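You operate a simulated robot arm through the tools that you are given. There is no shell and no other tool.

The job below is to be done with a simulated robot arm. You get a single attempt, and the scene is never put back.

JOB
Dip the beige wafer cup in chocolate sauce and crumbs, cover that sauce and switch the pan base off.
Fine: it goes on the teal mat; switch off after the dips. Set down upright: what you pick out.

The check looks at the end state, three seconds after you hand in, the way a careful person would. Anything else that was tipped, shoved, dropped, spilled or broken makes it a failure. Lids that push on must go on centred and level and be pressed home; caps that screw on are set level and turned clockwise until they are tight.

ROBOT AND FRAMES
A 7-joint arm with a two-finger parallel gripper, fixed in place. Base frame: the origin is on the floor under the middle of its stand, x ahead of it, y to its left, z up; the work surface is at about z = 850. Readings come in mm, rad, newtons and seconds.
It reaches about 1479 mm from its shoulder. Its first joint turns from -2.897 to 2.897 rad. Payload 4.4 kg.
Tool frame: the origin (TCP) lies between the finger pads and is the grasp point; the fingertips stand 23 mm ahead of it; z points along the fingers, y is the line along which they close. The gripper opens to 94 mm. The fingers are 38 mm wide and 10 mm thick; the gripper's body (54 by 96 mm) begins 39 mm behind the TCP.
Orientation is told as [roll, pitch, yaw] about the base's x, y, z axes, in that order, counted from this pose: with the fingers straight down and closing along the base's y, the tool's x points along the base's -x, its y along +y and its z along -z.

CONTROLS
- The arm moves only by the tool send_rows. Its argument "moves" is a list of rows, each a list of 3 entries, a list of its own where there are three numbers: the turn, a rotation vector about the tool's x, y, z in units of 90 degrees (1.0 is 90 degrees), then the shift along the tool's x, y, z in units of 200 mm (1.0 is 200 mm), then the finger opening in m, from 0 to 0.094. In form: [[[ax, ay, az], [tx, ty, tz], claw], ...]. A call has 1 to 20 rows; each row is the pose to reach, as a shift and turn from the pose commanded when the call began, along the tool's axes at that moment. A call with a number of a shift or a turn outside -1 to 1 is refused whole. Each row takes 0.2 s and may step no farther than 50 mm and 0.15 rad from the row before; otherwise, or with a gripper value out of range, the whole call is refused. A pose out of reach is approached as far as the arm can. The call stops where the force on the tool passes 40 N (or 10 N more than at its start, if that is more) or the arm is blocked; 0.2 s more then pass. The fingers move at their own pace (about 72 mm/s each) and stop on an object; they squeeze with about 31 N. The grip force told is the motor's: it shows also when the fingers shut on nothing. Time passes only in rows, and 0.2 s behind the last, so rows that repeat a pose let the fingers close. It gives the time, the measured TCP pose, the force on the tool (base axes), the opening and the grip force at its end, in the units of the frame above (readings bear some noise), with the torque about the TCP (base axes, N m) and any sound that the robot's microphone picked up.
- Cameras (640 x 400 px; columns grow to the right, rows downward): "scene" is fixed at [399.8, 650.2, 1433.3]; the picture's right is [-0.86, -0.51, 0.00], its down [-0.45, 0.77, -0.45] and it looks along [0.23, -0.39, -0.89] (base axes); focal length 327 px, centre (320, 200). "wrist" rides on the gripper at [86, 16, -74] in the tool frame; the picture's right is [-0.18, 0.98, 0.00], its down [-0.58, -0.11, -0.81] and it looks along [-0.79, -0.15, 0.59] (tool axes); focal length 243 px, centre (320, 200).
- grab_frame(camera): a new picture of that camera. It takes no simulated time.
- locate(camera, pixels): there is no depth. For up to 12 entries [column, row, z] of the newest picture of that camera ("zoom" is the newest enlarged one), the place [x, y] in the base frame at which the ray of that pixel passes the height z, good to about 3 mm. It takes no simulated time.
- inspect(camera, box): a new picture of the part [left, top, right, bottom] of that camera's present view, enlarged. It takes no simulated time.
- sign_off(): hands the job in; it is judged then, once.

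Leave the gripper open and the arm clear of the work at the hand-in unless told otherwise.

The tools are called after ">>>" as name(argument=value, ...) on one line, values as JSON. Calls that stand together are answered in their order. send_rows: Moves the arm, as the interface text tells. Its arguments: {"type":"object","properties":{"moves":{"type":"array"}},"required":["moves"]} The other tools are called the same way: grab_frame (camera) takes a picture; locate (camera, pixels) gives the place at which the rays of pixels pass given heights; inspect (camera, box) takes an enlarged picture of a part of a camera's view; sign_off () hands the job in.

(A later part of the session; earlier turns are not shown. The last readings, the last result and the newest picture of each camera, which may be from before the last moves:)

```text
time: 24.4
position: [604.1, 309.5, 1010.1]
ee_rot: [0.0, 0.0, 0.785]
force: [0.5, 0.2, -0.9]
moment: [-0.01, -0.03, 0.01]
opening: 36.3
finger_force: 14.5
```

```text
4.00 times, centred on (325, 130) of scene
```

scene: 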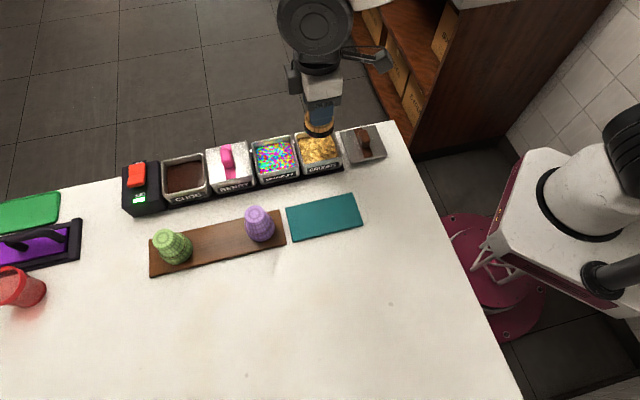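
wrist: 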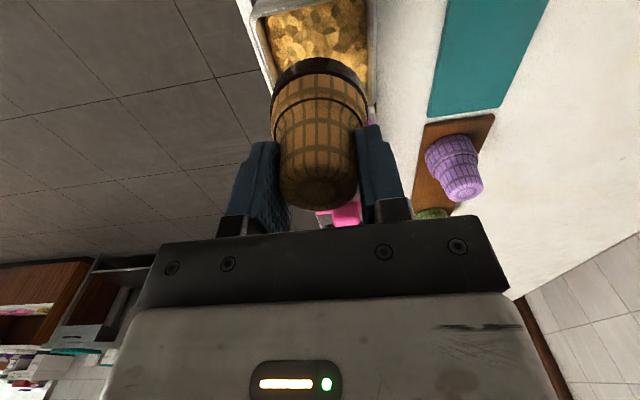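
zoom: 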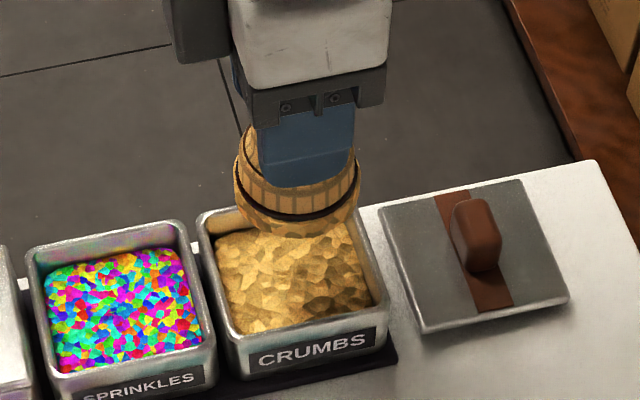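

The rim shows a full ring of crumbs over a chocolate band. Next is the teal mat: I'll travel at height to its centre, about (523,422).

>>> send_rows(moves=[[[0, 0, 0], [-0.015, 0.1, 0], 0.0], [[0, 0, 0], [-0.045, 0.28, 0], 0.0], [[0, 0, 0], [-0.08, 0.48, 0], 0.0], [[0, 0, 0], [-0.11, 0.66, 0], 0.0], [[0, 0, 0], [-0.114, 0.685, 0], 0.0], [[0, 0, 0], [-0.114, 0.685, 0], 0.0]])

>>> grab_frame(camera="wrist")

>>> grab_frame(camera="scene")

```text
time: 25.8
position: [525.6, 421.1, 1011.0]
ee_rot: [-0.001, -0.002, 0.786]
force: [-0.6, -0.2, -0.6]
moment: [-0.01, 0.03, -0.01]
opening: 36.2
finger_force: 14.1
```

```text
taken
```

wrist: 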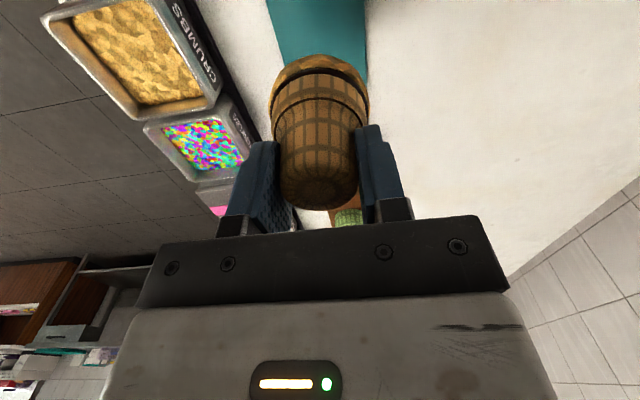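

```text
taken
```

scene: 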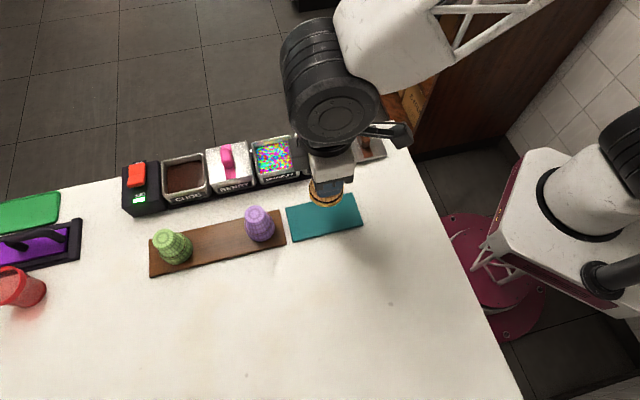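

The cup is over the mat. I'll descend to TCP z≈915, about 6 mm above where I expect contact, and look.

>>> send_rows(moves=[[[0, 0, 0], [0, 0, 0.15], 0.0], [[0, 0, 0], [0, 0, 0.3], 0.0], [[0, 0, 0], [0, 0, 0.4], 0.0], [[0, 0, 0], [0, 0, 0.45], 0.0], [[0, 0, 0], [0, 0, 0.48], 0.0], [[0, 0, 0], [0, 0, 0.48], 0.0]])

>>> inspect(camera="scene", box=[270, 150, 390, 260])

>>> inspect(camera="wrist", box=[210, 0, 430, 240])

```text
time: 27.2
position: [526.6, 421.6, 915.7]
ee_rot: [0.001, -0.001, 0.786]
force: [-0.4, -1.2, 16.7]
moment: [-0.09, 0.02, 0.04]
opening: 36.3
finger_force: 14.2
```

```text
3.64 times, centred on (330, 205) of scene
```

zoom: 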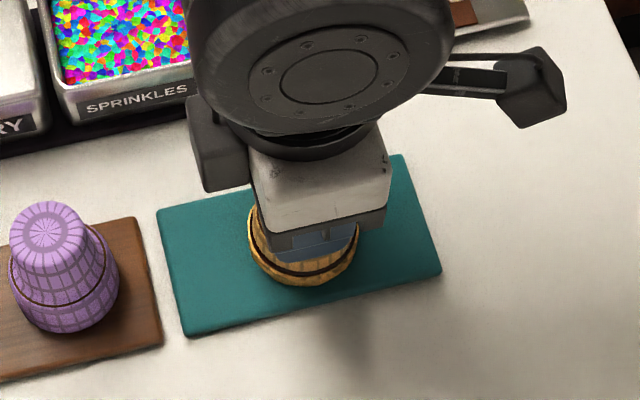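

```text
1.67 times, centred on (320, 120) of wrist
```

zoom: 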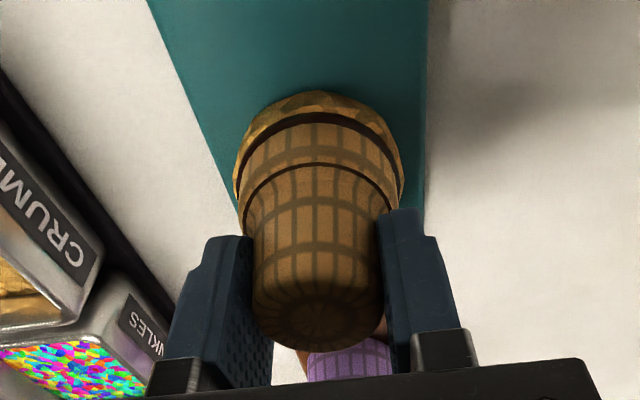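

The force of +16.7 N means the rim is already standing on the mat. I'll ease up 1 mm, open the fingers, wait, then rise straight up.

>>> send_rows(moves=[[[0, 0, 0], [0, 0, -0.005], 0.0], [[0, 0, 0], [0, 0, -0.005], 0.037], [[0, 0, 0], [0, 0, -0.005], 0.042], [[0, 0, 0], [0, 0, -0.005], 0.05], [[0, 0, 0], [0, 0, -0.005], 0.065], [[0, 0, 0], [0, 0, -0.005], 0.075], [[0, 0, 0], [0, 0, -0.005], 0.075]])

>>> grab_frame(camera="wrist")

```text
time: 28.8
position: [524.9, 422.2, 915.8]
ee_rot: [-0.001, 0.0, 0.786]
force: [0.4, 0.0, 0.0]
moment: [0.04, -0.01, 0.03]
opening: 75.2
finger_force: 0.1
```

```text
taken
```

wrist: 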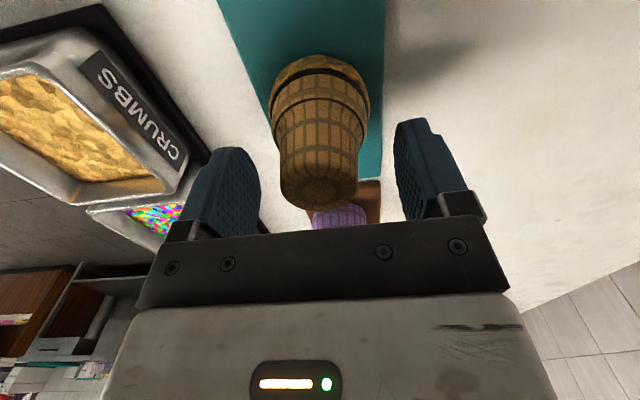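

The cup stands free between the open fingers. I'll rise straight up 120 mm.

>>> send_rows(moves=[[[0, 0, 0], [0, 0, -0.05], 0.075], [[0, 0, 0], [0, 0, -0.15], 0.08], [[0, 0, 0], [0, 0, -0.3], 0.08], [[0, 0, 0], [0, 0, -0.45], 0.08], [[0, 0, 0], [0, 0, -0.6], 0.08], [[0, 0, 0], [0, 0, -0.6], 0.08]])

>>> grab_frame(camera="scene")

>>> grab_frame(camera="wrist")

```text
time: 30.2
position: [523.0, 423.1, 1035.9]
ee_rot: [0.001, 0.0, 0.785]
force: [-0.2, 0.1, 0.1]
moment: [0.01, 0.01, -0.01]
opening: 80.0
finger_force: 0.1
```

```text
taken
```

scene: 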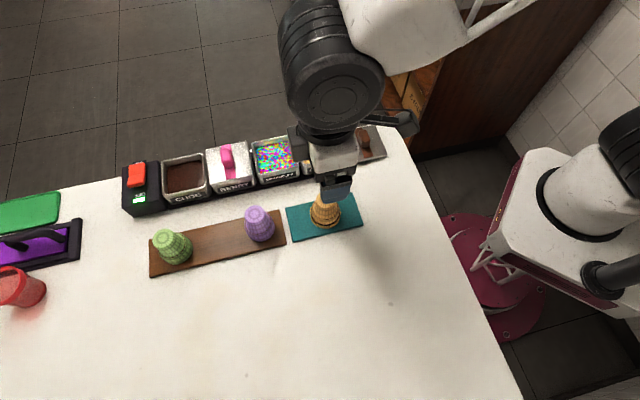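

```text
taken
```

wrist: 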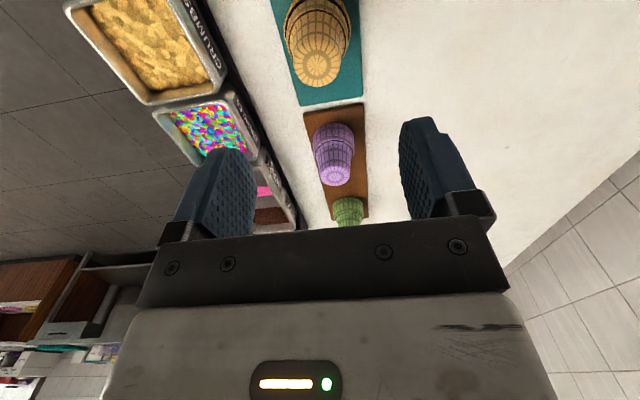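

The cup stands well on the mat. Next is the chocolate lid near (537,228). I'll turn the gripper by -90° so the fingers close across its narrow handle, moving high to a spot from which the wrist camera sees the lid.

>>> send_rows(moves=[[[0, 0, 0.083], [0.054, -0.02, 0], 0.08], [[0, 0, 0.167], [0.107, -0.04, 0], 0.08], [[0, 0, 0.25], [0.161, -0.06, 0], 0.08], [[0, 0, 0.333], [0.214, -0.08, 0], 0.08], [[0, 0, 0.417], [0.268, -0.1, 0], 0.08], [[0, 0, 0.5], [0.322, -0.12, 0], 0.08], [[0, 0, 0.583], [0.375, -0.14, 0], 0.08], [[0, 0, 0.667], [0.429, -0.16, 0], 0.08], [[0, 0, 0.75], [0.482, -0.18, 0], 0.08], [[0, 0, 0.833], [0.536, -0.2, 0], 0.08], [[0, 0, 0.917], [0.59, -0.22, 0], 0.08], [[0, 0, 1.0], [0.643, -0.24, 0], 0.08], [[0, 0, 1.0], [0.643, -0.24, 0], 0.08]])

>>> grab_frame(camera="wrist")

>>> grab_frame(camera="scene")

```text
time: 33.0
position: [467.5, 298.7, 1036.6]
ee_rot: [0.0, 0.002, -0.787]
force: [-0.1, -0.3, 0.1]
moment: [0.0, -0.03, -0.02]
opening: 80.0
finger_force: 0.0
```

```text
taken
```

wrist: 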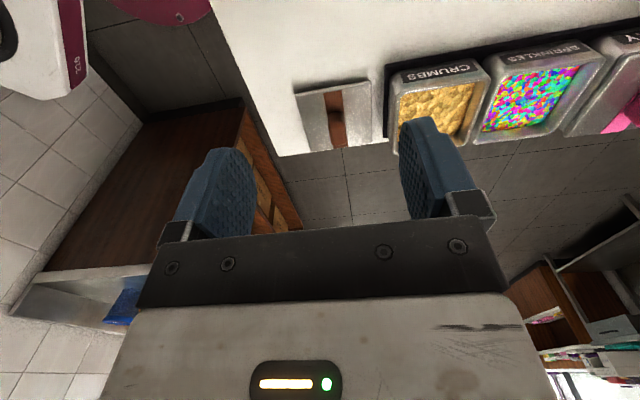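

```text
taken
```

scene: 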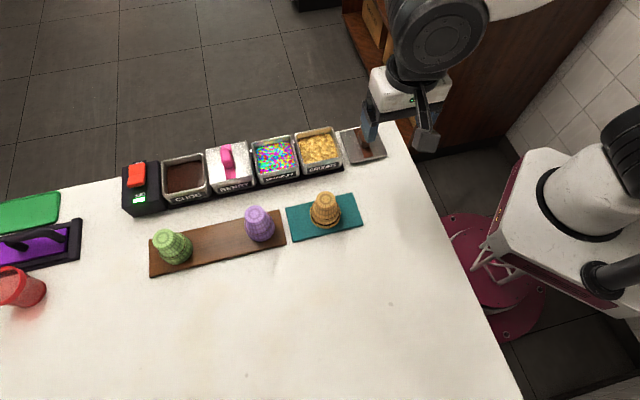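

>>> inspect(camera="wrist", box=[270, 60, 410, 170])

>>> inspect(camera="scene", box=[270, 170, 390, 260])

```text
3.64 times, centred on (340, 115) of wrist
```

zoom: 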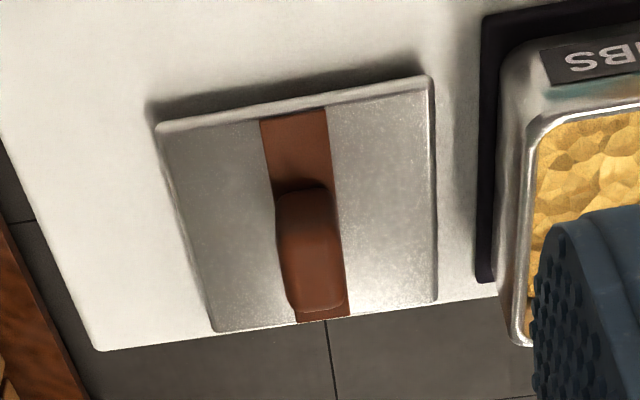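

```text
4.44 times, centred on (330, 215) of scene
```

zoom: 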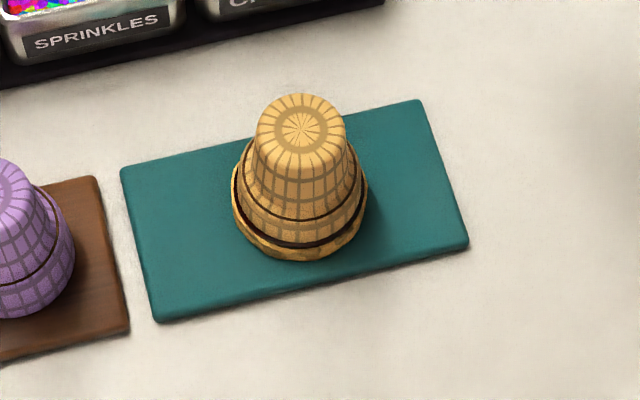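

>>> locate(camera="wrist", pixels=[[295.2, 94.4, 857], [370.8, 81.5, 857], [372.1, 143.0, 857], [310.6, 151.3, 857], [323.5, 92.5, 857], [341.6, 89.4, 857], [333.6, 148.8, 857], [348.0, 146.7, 857], [338, 144, 880], [338.5, 128, 880], [329.0, 115.0, 870], [343.0, 113.0, 870]])

>>> locate(camera="scene", pixels=[[340.0, 131.5, 857], [375.2, 124.8, 857], [388.0, 155.5, 857], [351.5, 163.0, 857], [363.7, 135.0, 880], [365.0, 146.0, 870]])

```text
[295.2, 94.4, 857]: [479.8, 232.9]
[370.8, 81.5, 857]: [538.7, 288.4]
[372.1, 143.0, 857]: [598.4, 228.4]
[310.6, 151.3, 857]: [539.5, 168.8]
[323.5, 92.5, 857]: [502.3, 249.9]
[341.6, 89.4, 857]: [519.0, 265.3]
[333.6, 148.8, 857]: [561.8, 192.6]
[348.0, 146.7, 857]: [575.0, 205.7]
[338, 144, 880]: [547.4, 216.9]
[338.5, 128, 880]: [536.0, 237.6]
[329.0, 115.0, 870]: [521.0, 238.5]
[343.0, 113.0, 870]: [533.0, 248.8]
```

```text
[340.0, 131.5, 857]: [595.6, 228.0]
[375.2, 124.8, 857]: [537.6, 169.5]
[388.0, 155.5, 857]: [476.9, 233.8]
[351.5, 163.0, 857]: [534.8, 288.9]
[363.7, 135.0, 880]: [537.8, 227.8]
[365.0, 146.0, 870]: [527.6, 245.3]
```

The lid centre is at about (537.7,229.8), aligned at 45°, with its handle running along the stripe. I'll hover above it at z≈950 with fingers at 55 mm and look.

>>> send_rows(moves=[[[0, 0, 0], [-0.16, 0.002, 0.1], 0.055], [[0, 0, 0], [-0.33, 0.003, 0.2], 0.055], [[0, 0, 0], [-0.49, 0.005, 0.3], 0.055], [[0, 0, 0], [-0.49, 0.005, 0.43], 0.055], [[0, 0, 0], [-0.49, 0.005, 0.43], 0.055]])

>>> grab_frame(camera="wrist")

>>> inspect(camera="scene", box=[290, 60, 440, 180])

```text
time: 34.2
position: [539.2, 227.1, 949.6]
ee_rot: [0.001, 0.0, -0.786]
force: [-0.4, -0.2, -0.7]
moment: [0.05, 0.03, 0.0]
opening: 55.0
finger_force: 0.0
```

```text
taken
```

wrist: 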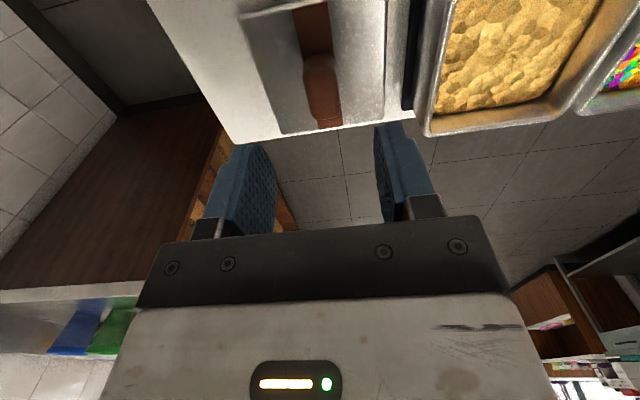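

```text
3.33 times, centred on (365, 120) of scene
```

zoom: 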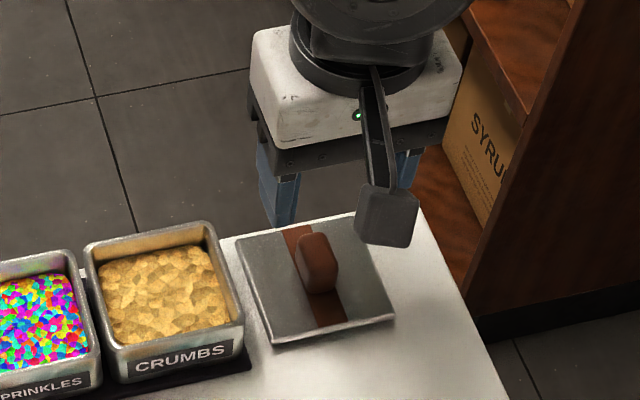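

>>> inspect(camera="wrist", box=[240, 0, 400, 150])

```text
2.67 times, centred on (320, 75) of wrist
```

zoom: 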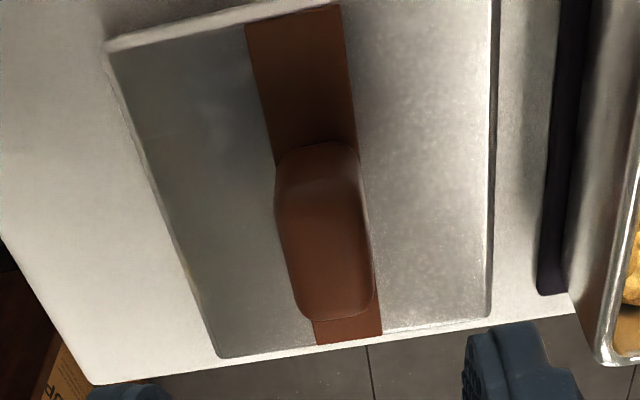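

>>> locate(camera="wrist", pixels=[[319.3, 53.7, 857], [320, 69.4, 880], [326.7, 119.2, 880], [322.6, 93.7, 880], [303.5, 80, 870], [338, 80, 870], [306, 100, 880], [339.5, 100, 880]])

```text
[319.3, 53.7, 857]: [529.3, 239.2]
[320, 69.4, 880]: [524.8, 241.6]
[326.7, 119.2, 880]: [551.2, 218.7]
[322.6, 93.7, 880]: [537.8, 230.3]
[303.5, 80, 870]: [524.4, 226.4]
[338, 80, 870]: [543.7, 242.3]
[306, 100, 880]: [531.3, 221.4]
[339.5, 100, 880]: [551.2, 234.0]
```

The handle top centre is at about (537.8,230.3), z≈880. I'll make a 2 mm correction, go down to TCP z≈887 and close across the handle.

>>> send_rows(moves=[[[0, 0, 0], [0.01, 0.005, 0.1], 0.055], [[0, 0, 0], [0.01, 0.005, 0.2], 0.055], [[0, 0, 0], [0.01, 0.005, 0.27], 0.055], [[0, 0, 0], [0.01, 0.005, 0.31], 0.055], [[0, 0, 0], [0.01, 0.005, 0.31], 0.055]])

>>> inspect(camera="wrist", box=[220, 60, 420, 240])

>>> inspect(camera="scene", box=[290, 80, 440, 180])

```text
time: 35.4
position: [538.2, 231.3, 888.1]
ee_rot: [0.0, -0.001, -0.786]
force: [0.8, -0.7, 0.4]
moment: [-0.03, -0.03, 0.05]
opening: 55.0
finger_force: 0.1
```

```text
2.22 times, centred on (320, 150) of wrist
```

zoom: 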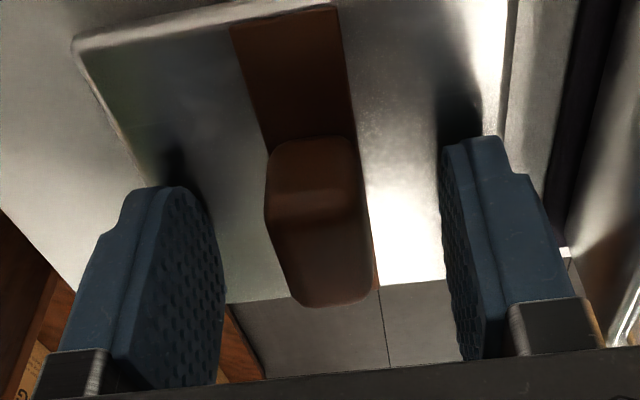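

```text
4.00 times, centred on (365, 130) of scene
```

zoom: 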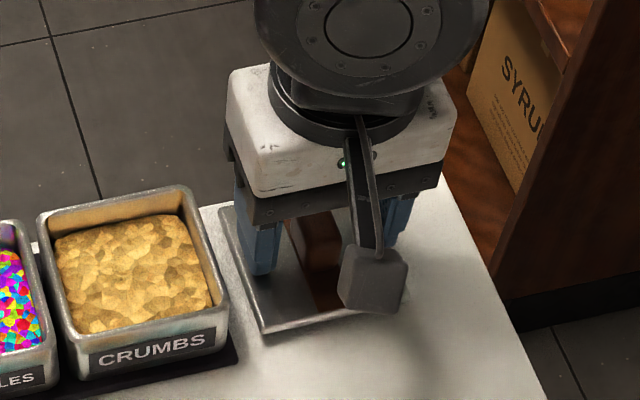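

The fingers straddle the handle, clear of the lid plate and the crumbs pan. Closing now.

>>> send_rows(moves=[[[0, 0, 0], [0, 0, 0], 0.045], [[0, 0, 0], [0, 0, 0], 0.035], [[0, 0, 0], [0, 0, 0], 0.025], [[0, 0, 0], [0, 0, 0], 0.015], [[0, 0, 0], [0, 0, 0], 0.005], [[0, 0, 0], [0, 0, 0], 0.0], [[0, 0, 0], [0, 0, 0], 0.0]])

>>> inspect(camera="wrist", box=[220, 60, 420, 240])

```text
time: 37.0
position: [538.3, 230.4, 887.5]
ee_rot: [0.001, 0.0, -0.786]
force: [0.4, -0.6, 2.2]
moment: [-0.01, 0.01, -0.01]
opening: 19.3
finger_force: 30.9
```

```text
2.22 times, centred on (320, 150) of wrist
```

zoom: 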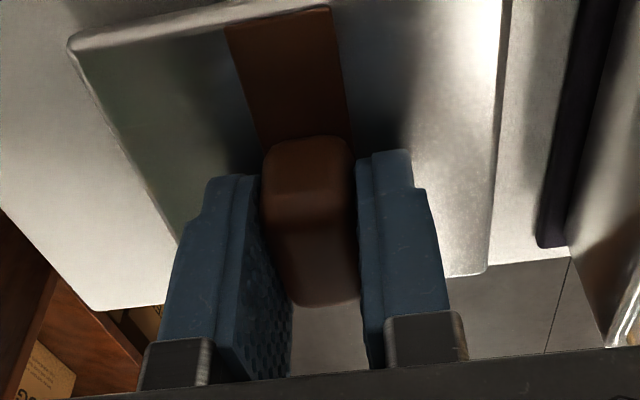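

The handle is held firmly at 19.3 mm and 31 N. I'll lift straight up, slowly at first, to z≈1000.

>>> send_rows(moves=[[[0, 0, 0], [0, 0, -0.02], 0.0], [[0, 0, 0], [0, 0, -0.06], 0.0], [[0, 0, 0], [0, 0, -0.15], 0.0], [[0, 0, 0], [0, 0, -0.3], 0.0], [[0, 0, 0], [0, 0, -0.45], 0.0], [[0, 0, 0], [0, 0, -0.57], 0.0], [[0, 0, 0], [0, 0, -0.57], 0.0]])

>>> grab_frame(camera="wrist")

>>> inspect(camera="scene", box=[270, 40, 430, 160])

```text
time: 38.6
position: [538.0, 230.2, 1002.3]
ee_rot: [0.001, 0.001, -0.786]
force: [0.0, -0.2, -0.6]
moment: [-0.03, 0.01, 0.02]
opening: 19.3
finger_force: 30.9
```

```text
taken
```

wrist: 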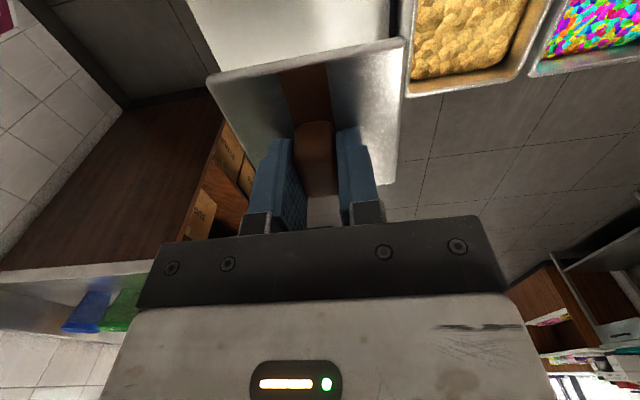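

```text
3.33 times, centred on (350, 100) of scene
```

zoom: 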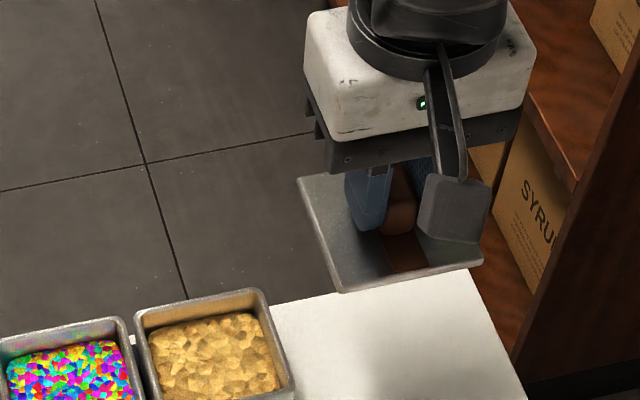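

The lid hangs level. I'll carry it along the row at height towards the choc pan in two stretches.

>>> send_rows(moves=[[[0, 0, 0], [0.003, 0.1, 0], 0.0], [[0, 0, 0], [0.008, 0.3, 0], 0.0], [[0, 0, 0], [0.013, 0.52, 0], 0.0], [[0, 0, 0], [0.018, 0.74, 0], 0.0], [[0, 0, 0], [0.022, 0.93, 0], 0.0], [[0, 0, 0], [0.024, 0.97, 0], 0.0], [[0, 0, 0], [0.024, 0.97, 0], 0.0]])

>>> send_rows(moves=[[[0, 0, 0], [0.003, 0.1, 0], 0.0], [[0, 0, 0], [0.008, 0.3, 0], 0.0], [[0, 0, 0], [0.013, 0.52, 0], 0.0], [[0, 0, 0], [0.018, 0.72, 0], 0.0], [[0, 0, 0], [0.022, 0.86, 0], 0.0], [[0, 0, 0], [0.022, 0.885, 0], 0.0], [[0, 0, 0], [0.022, 0.885, 0], 0.0]])

>>> grab_frame(camera="wrist")

>>> grab_frame(camera="scene")

```text
time: 40.2
position: [672.0, 370.9, 1002.1]
ee_rot: [0.0, 0.0, -0.786]
force: [0.7, 0.0, -0.4]
moment: [0.04, 0.0, 0.01]
opening: 19.1
finger_force: 31.0
```

```text
time: 41.8
position: [793.7, 500.5, 1002.9]
ee_rot: [0.0, 0.0, -0.785]
force: [-0.3, -0.5, -0.5]
moment: [0.0, 0.02, 0.03]
opening: 19.5
finger_force: 31.4
```

```text
taken
```

wrist: 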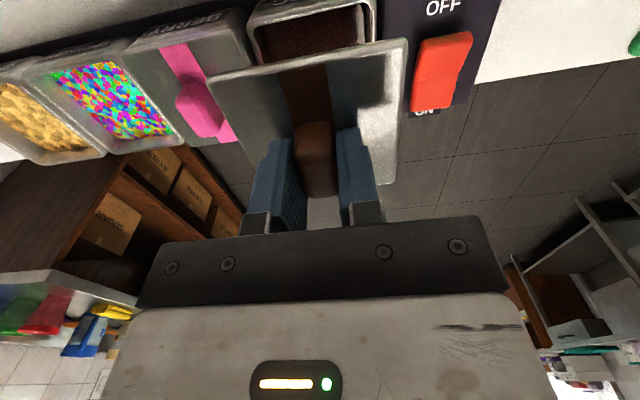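

```text
taken
```

scene: 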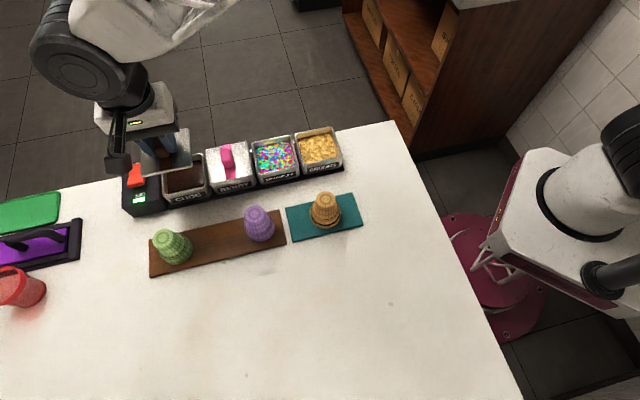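

>>> inspect(camera="wrist", box=[190, 0, 500, 210])

>>> inspect(camera="scene", box=[90, 90, 250, 220])

>>> inspect(camera="wrist", box=[390, 0, 500, 120])

```text
1.90 times, centred on (345, 105) of wrist
```

zoom: 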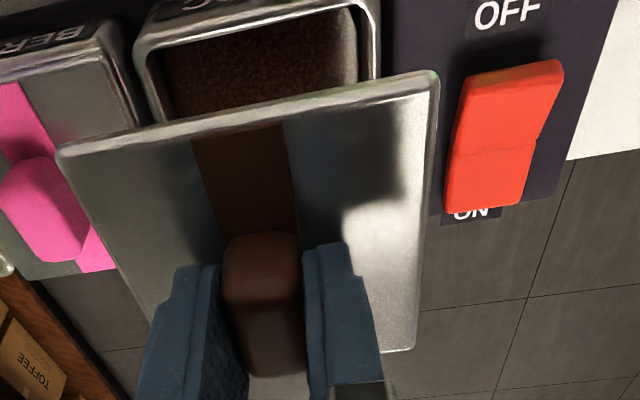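

```text
3.08 times, centred on (170, 155) of scene
```

zoom: 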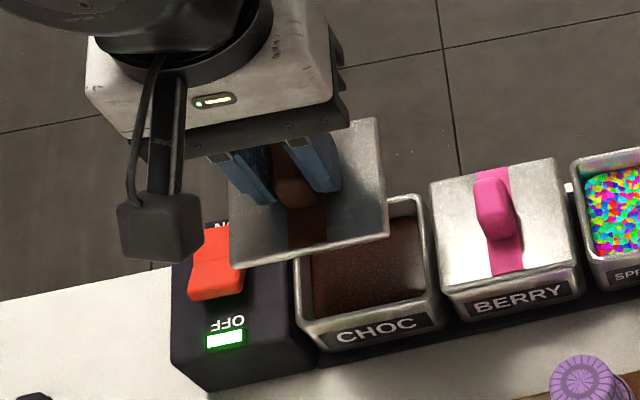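

```text
3.33 times, centred on (445, 60) of wrist
```

zoom: 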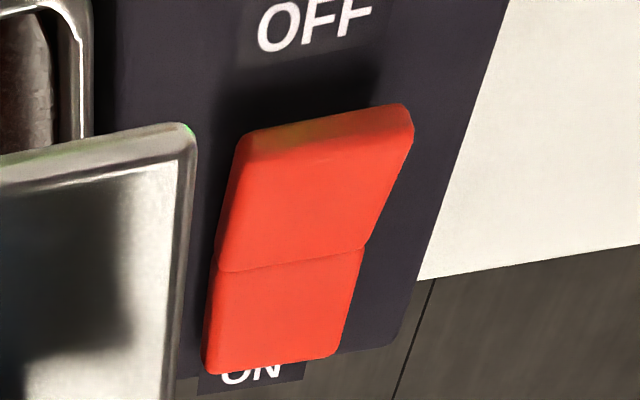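

>>> locate(camera="wrist", pixels=[[247.6, 25, 893], [376.6, 2, 893], [251, 55, 893], [375, 42, 893]])

>>> locate(camera="scene", pixels=[[205.7, 150.1, 897], [245.6, 141.4, 897], [253.8, 177.1, 897], [211.2, 186.5, 897], [203.6, 153.4, 893], [209.5, 187.0, 893], [168.0, 194.5, 893]])

```text
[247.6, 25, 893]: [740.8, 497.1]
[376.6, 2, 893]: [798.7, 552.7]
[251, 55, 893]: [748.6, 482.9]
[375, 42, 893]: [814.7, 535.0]
```

```text
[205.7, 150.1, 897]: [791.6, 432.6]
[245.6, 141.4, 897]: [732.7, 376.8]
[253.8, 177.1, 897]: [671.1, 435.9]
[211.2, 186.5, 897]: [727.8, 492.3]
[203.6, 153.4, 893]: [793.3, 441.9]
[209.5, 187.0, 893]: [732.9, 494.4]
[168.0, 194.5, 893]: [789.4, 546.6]
```

The rocker's OFF (front) end stands raised, so it's ON and needs pressing on the front half later. For the lid, pan-centre estimates are about (793–797, 497–499). I'll lower the lid to about 12 mm above the rim and compare its edges directly with the pan.

>>> send_rows(moves=[[[0, 0, 0], [0, 0, 0.1], 0.0], [[0, 0, 0], [0, 0, 0.2], 0.0], [[0, 0, 0], [0, 0, 0.285], 0.0], [[0, 0, 0], [0, 0, 0.285], 0.0]])

>>> grab_frame(camera="wrist")

>>> inspect(camera="wrist", box=[200, 20, 440, 190])

>>> inspect(camera="scene", box=[110, 100, 250, 220])

```text
time: 42.8
position: [792.5, 501.3, 944.9]
ee_rot: [0.0, 0.0, -0.786]
force: [-0.2, -0.6, -1.0]
moment: [0.0, -0.01, 0.03]
opening: 19.3
finger_force: 31.0
```

```text
taken
```

wrist: 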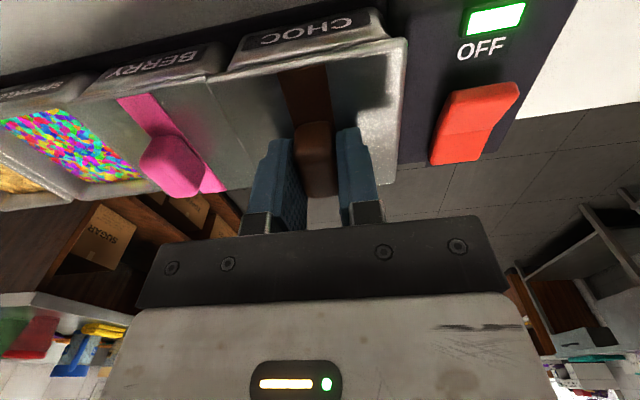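

```text
2.35 times, centred on (320, 105) of wrist
```

zoom: 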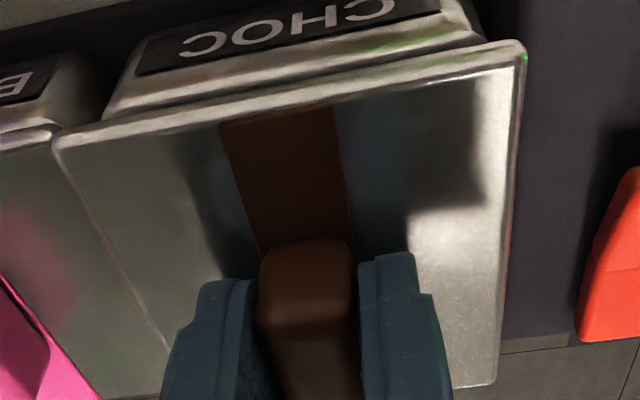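

```text
3.33 times, centred on (180, 160) of scene
```

zoom: 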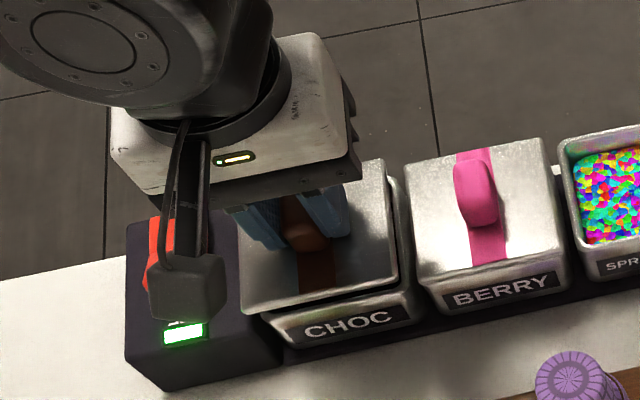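

>>> grab_frame(camera="scene")

>>> locate(camera="scene", pixels=[[156.0, 193.9, 914], [203.4, 184.0, 914], [198.9, 148.0, 914], [208.5, 187.0, 893], [202.8, 153.5, 893]])

>>> inspect(camera="scene", box=[145, 140, 225, 205])

```text
taken
```

scene: 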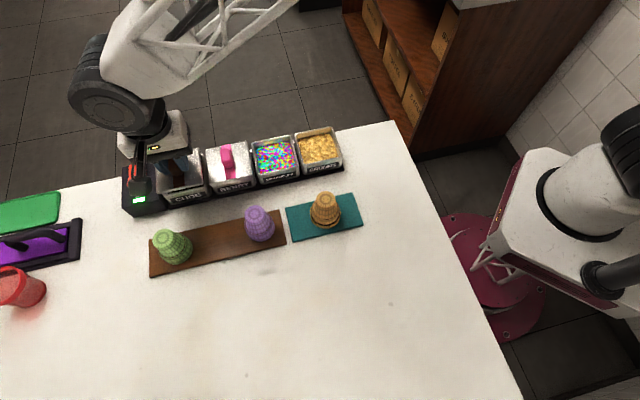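

```text
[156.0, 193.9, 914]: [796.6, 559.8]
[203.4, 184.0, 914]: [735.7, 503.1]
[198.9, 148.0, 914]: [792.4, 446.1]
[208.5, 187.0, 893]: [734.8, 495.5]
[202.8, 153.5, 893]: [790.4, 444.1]
```

```text
6.15 times, centred on (185, 172) of scene
```

zoom: 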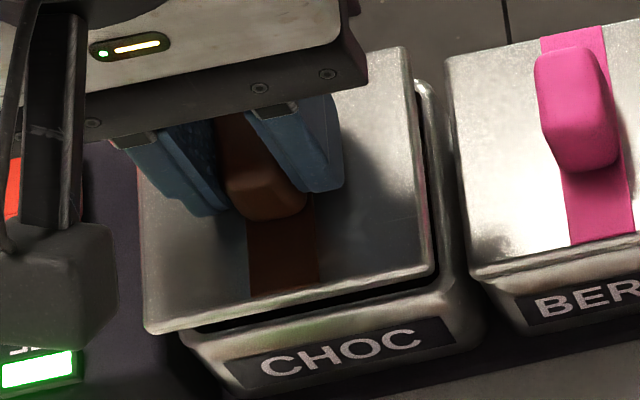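

Comparing lid and pan in the scene zoom, the lid sits roughly 3–4 mm too far forward and slightly too far towards the switch. I'll correct by 3 mm back and 1.5 mm towards BERRY, then lower to about 2 mm above the rim and compare again.

>>> send_rows(moves=[[[0, 0, 0], [-0.015, -0.0075, 0], 0.0], [[0, 0, 0], [-0.015, -0.0075, 0.03], 0.0], [[0, 0, 0], [-0.015, -0.0075, 0.055], 0.0], [[0, 0, 0], [-0.015, -0.0075, 0.055], 0.0]])

>>> grab_frame(camera="wrist")

>>> inspect(camera="wrist", box=[180, 10, 440, 200])

>>> inspect(camera="scene", box=[145, 140, 225, 205])

```text
time: 43.8
position: [794.6, 499.0, 933.5]
ee_rot: [-0.001, 0.0, -0.785]
force: [0.4, -0.2, -1.6]
moment: [0.01, 0.03, -0.04]
opening: 19.8
finger_force: 31.0
```

```text
taken
```

wrist: 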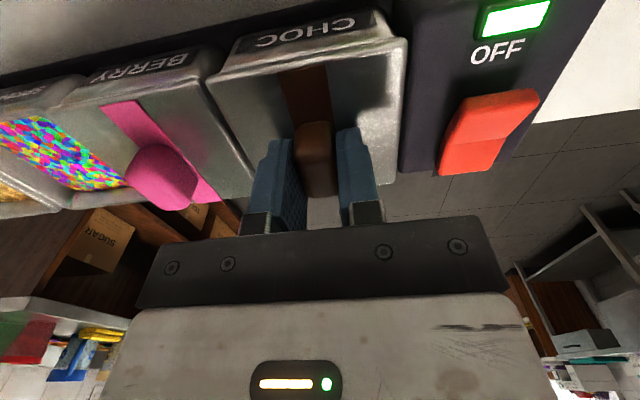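

```text
2.11 times, centred on (310, 105) of wrist
```

zoom: 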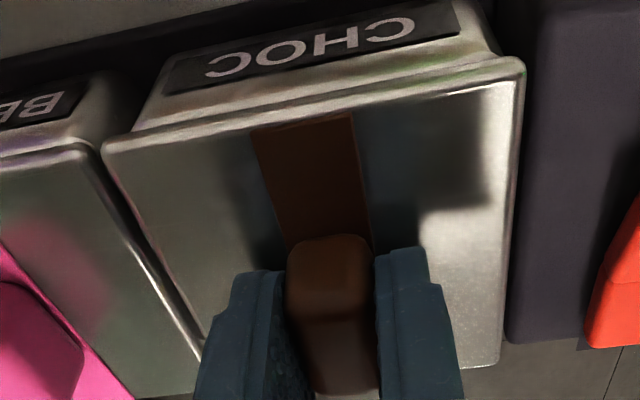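

```text
6.15 times, centred on (185, 172) of scene
```

zoom: 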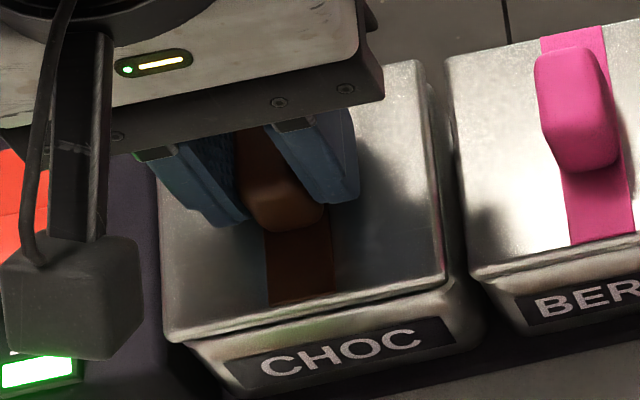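

>>> grab_frame(camera="scene")

>>> locate(camera="wrist", pixels=[[201, 80.4, 893], [201, 80.4, 899], [208.1, 81.3, 902], [208.1, 81.3, 908], [404.8, 39.6, 902], [404.8, 39.6, 908]])

>>> locate(camera="scene", pixels=[[209.4, 184.7, 893], [209.4, 184.7, 899], [205.7, 185.5, 902], [205.7, 185.5, 908], [159.8, 194.4, 902], [159.8, 194.4, 908]])

```text
taken
```

scene: 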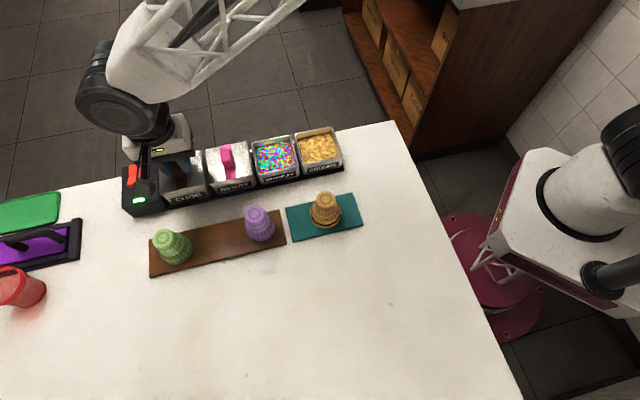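

```text
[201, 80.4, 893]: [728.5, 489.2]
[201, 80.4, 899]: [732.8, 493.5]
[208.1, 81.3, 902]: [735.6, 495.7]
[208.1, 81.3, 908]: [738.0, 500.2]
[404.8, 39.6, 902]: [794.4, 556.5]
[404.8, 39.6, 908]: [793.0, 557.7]
```

```text
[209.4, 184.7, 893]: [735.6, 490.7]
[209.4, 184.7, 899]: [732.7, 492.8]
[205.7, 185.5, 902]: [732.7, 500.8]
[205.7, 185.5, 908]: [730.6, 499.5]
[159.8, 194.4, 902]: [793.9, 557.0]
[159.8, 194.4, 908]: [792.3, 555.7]
```

Triangulation against the seated BERRY lid (top z≈899) shows my lid centred along the row and about 1.5 mm too far forward. It's also about 5–6 mm above its seat. I'll shift 1.5 mm back and lower in 1 mm rows while watching the force.

>>> send_rows(moves=[[[0, 0, 0], [-0.0075, 0, 0], 0.0], [[0, 0, 0], [-0.0075, 0, 0.005], 0.0], [[0, 0, 0], [-0.0075, 0, 0.01], 0.0], [[0, 0, 0], [-0.0075, 0, 0.015], 0.0], [[0, 0, 0], [-0.0075, 0, 0.015], 0.0]])

>>> inspect(camera="scene", box=[145, 140, 225, 205])

>>> inspect(camera="wrist", box=[180, 10, 440, 200])

```text
time: 45.0
position: [795.8, 496.1, 930.4]
ee_rot: [0.0, 0.001, -0.786]
force: [-0.3, -0.8, -0.7]
moment: [0.01, 0.01, -0.01]
opening: 19.1
finger_force: 31.1
```

```text
6.15 times, centred on (185, 172) of scene
```

zoom: 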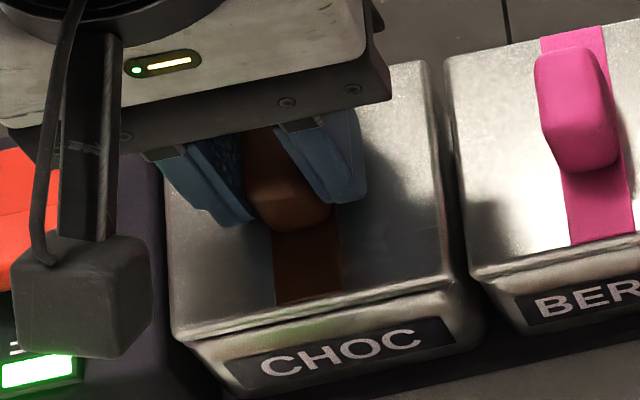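

```text
2.11 times, centred on (310, 105) of wrist
```

zoom: 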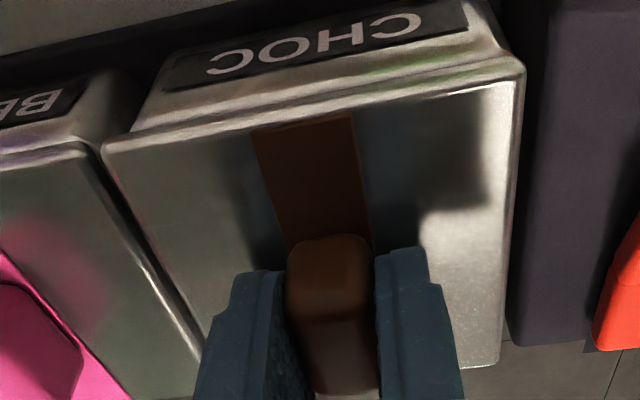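

No contact yet. I'll zoom once more so both lids, mine and the seated BERRY one, are in the same picture for comparison.

>>> inspect(camera="scene", box=[155, 170, 215, 210])

>>> inspect(camera="scene", box=[200, 160, 260, 200])

```text
10.00 times, centred on (185, 190) of scene
```

zoom: 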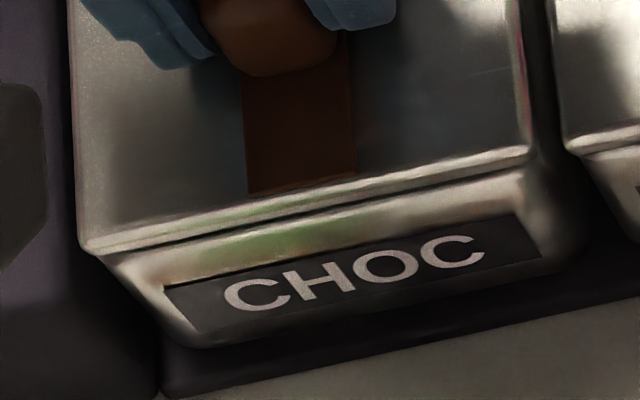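

```text
10.00 times, centred on (230, 180) of scene
```

zoom: 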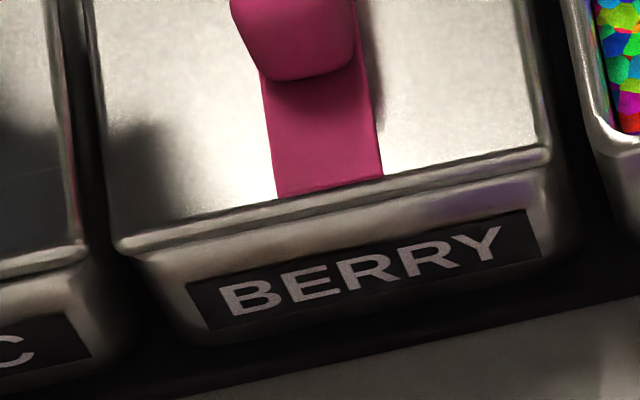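

Label-relative, my lid sits about 1 mm further forward and about 1 mm nearer the switch than BERRY's does. I'll make that small correction, then lower in 1 mm steps to contact.

>>> send_rows(moves=[[[0, 0, 0], [-0.006, -0.005, 0], 0.0], [[0, 0, 0], [-0.006, -0.005, 0.005], 0.0], [[0, 0, 0], [-0.006, -0.005, 0.01], 0.0], [[0, 0, 0], [-0.006, -0.005, 0.01], 0.0]])

>>> inspect(camera="scene", box=[155, 170, 215, 210])

```text
time: 46.0
position: [794.5, 493.9, 929.5]
ee_rot: [0.0, 0.001, -0.785]
force: [-0.8, -0.8, -0.3]
moment: [0.02, 0.0, 0.01]
opening: 19.3
finger_force: 31.1
```

```text
10.00 times, centred on (185, 190) of scene
```

zoom: 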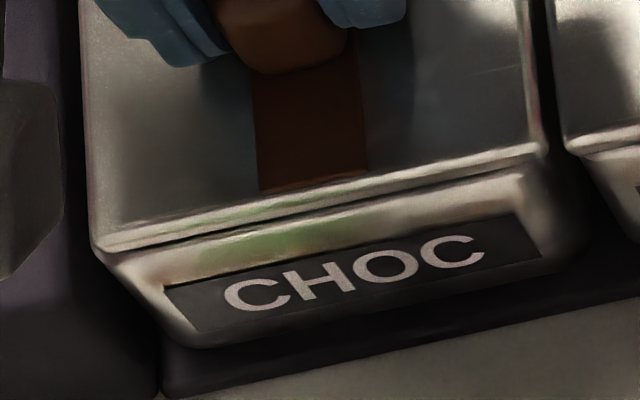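

Now the lid-to-label geometry matches BERRY almost exactly. I'll nudge 0.8 mm back to offset the remaining drop, and lower further in 1 mm steps.

>>> send_rows(moves=[[[0, 0, 0], [-0.004, 0, 0.005], 0.0], [[0, 0, 0], [-0.004, 0, 0.01], 0.0], [[0, 0, 0], [-0.004, 0, 0.01], 0.0]])

>>> inspect(camera="scene", box=[155, 170, 215, 210])

>>> inspect(camera="wrist", box=[180, 10, 440, 200])

```text
time: 46.8
position: [796.5, 493.6, 928.2]
ee_rot: [0.004, 0.0, -0.785]
force: [4.5, 6.9, 13.6]
moment: [-0.02, 0.03, -0.02]
opening: 19.1
finger_force: 30.2
```

```text
10.00 times, centred on (185, 190) of scene
```

zoom: 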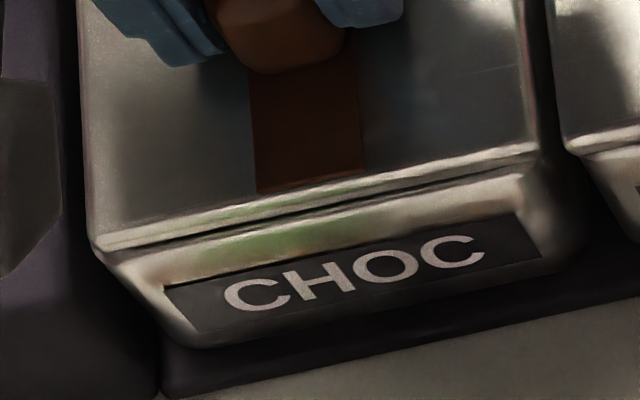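

```text
2.11 times, centred on (310, 105) of wrist
```

zoom: 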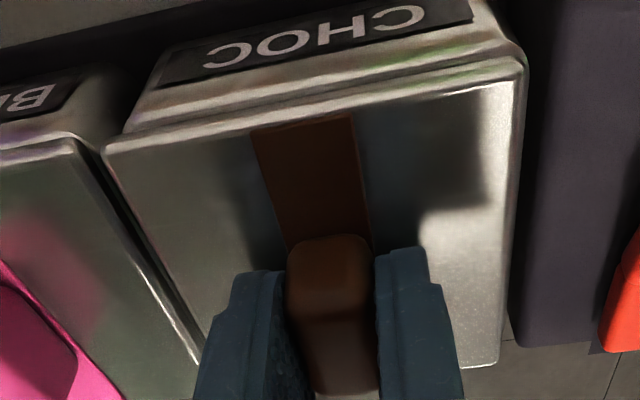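

Contact: 13.6 N up, with about 8 N pushing the tool towards the switch. The lid's inner edge is catching on the BERRY side. I'll ease up 1 mm, shift 1.2 mm towards the switch, and lower again.

>>> send_rows(moves=[[[0, 0, 0], [0, 0, -0.0075], 0.0], [[0, 0, 0], [0, 0.006, -0.0075], 0.0], [[0, 0, 0], [0, 0.006, -0.0025], 0.0], [[0, 0, 0], [0, 0.006, 0], 0.0], [[0, 0, 0], [0, 0.006, 0], 0.0]])

```text
time: 48.0
position: [795.9, 492.5, 928.4]
ee_rot: [0.001, 0.001, -0.786]
force: [2.7, 1.4, 14.7]
moment: [-0.05, -0.02, 0.01]
opening: 19.1
finger_force: 31.2
```

>>> inspect(camera="scene", box=[155, 170, 215, 210])

>>> inspect(camera="wrist", box=[150, 20, 310, 120])

>>> inspect(camera="wrist", box=[270, 0, 430, 100])

```text
10.00 times, centred on (185, 190) of scene
```

zoom: 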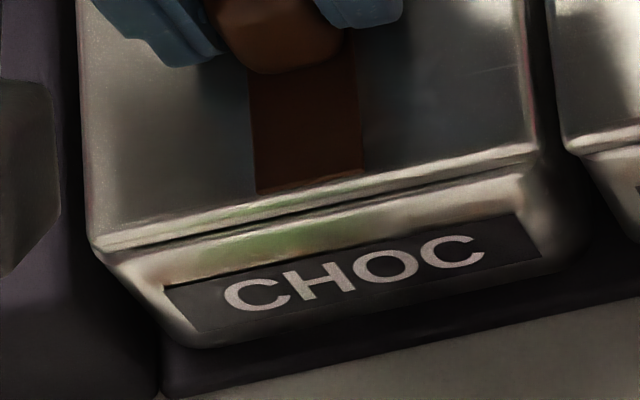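

```text
4.00 times, centred on (230, 70) of wrist
```

zoom: 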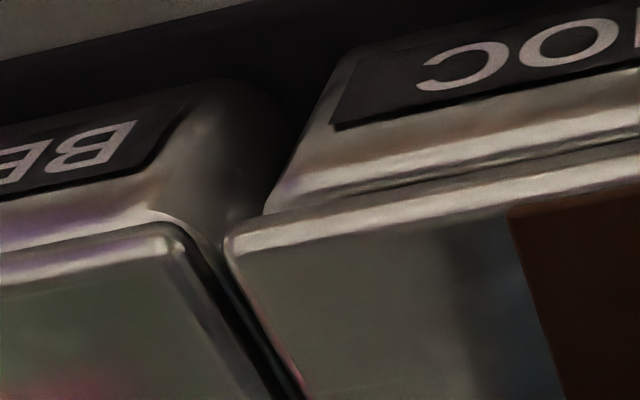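

```text
4.00 times, centred on (350, 50) of wrist
```

zoom: 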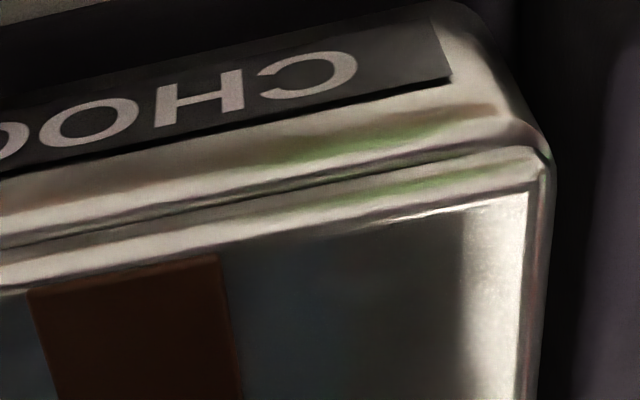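

With lateral force nearly gone (≈3 N) and 15 N vertical, the lid's plug seems to be in the mouth of the pan and meeting its push fit. I'll press straight down in 1 mm steps and watch how far it travels.

>>> send_rows(moves=[[[0, 0, 0], [0, 0, 0.005], 0.0], [[0, 0, 0], [0, 0, 0.01], 0.0], [[0, 0, 0], [0, 0, 0.01], 0.0]])

>>> inspect(camera="scene", box=[155, 170, 215, 210])

```text
time: 48.7
position: [796.9, 494.0, 927.6]
ee_rot: [0.001, -0.001, -0.786]
force: [-0.6, 0.0, 4.7]
moment: [-0.06, 0.06, -0.01]
opening: 19.4
finger_force: 31.1
stopped in row 3: the force on the tool passed its limit at 42 N (the readings are from after the stop); the commanded pose is now the measured one
```

```text
10.00 times, centred on (185, 190) of scene
```

zoom: 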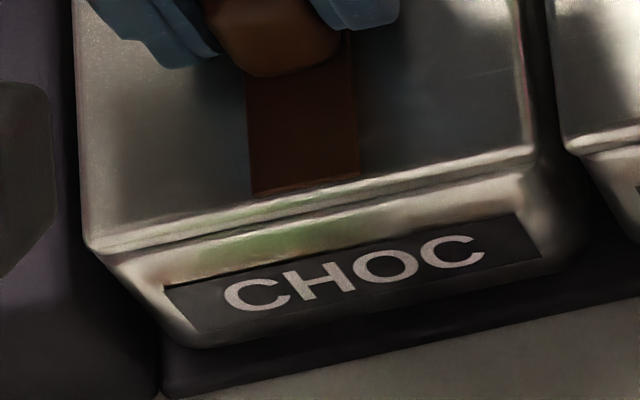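

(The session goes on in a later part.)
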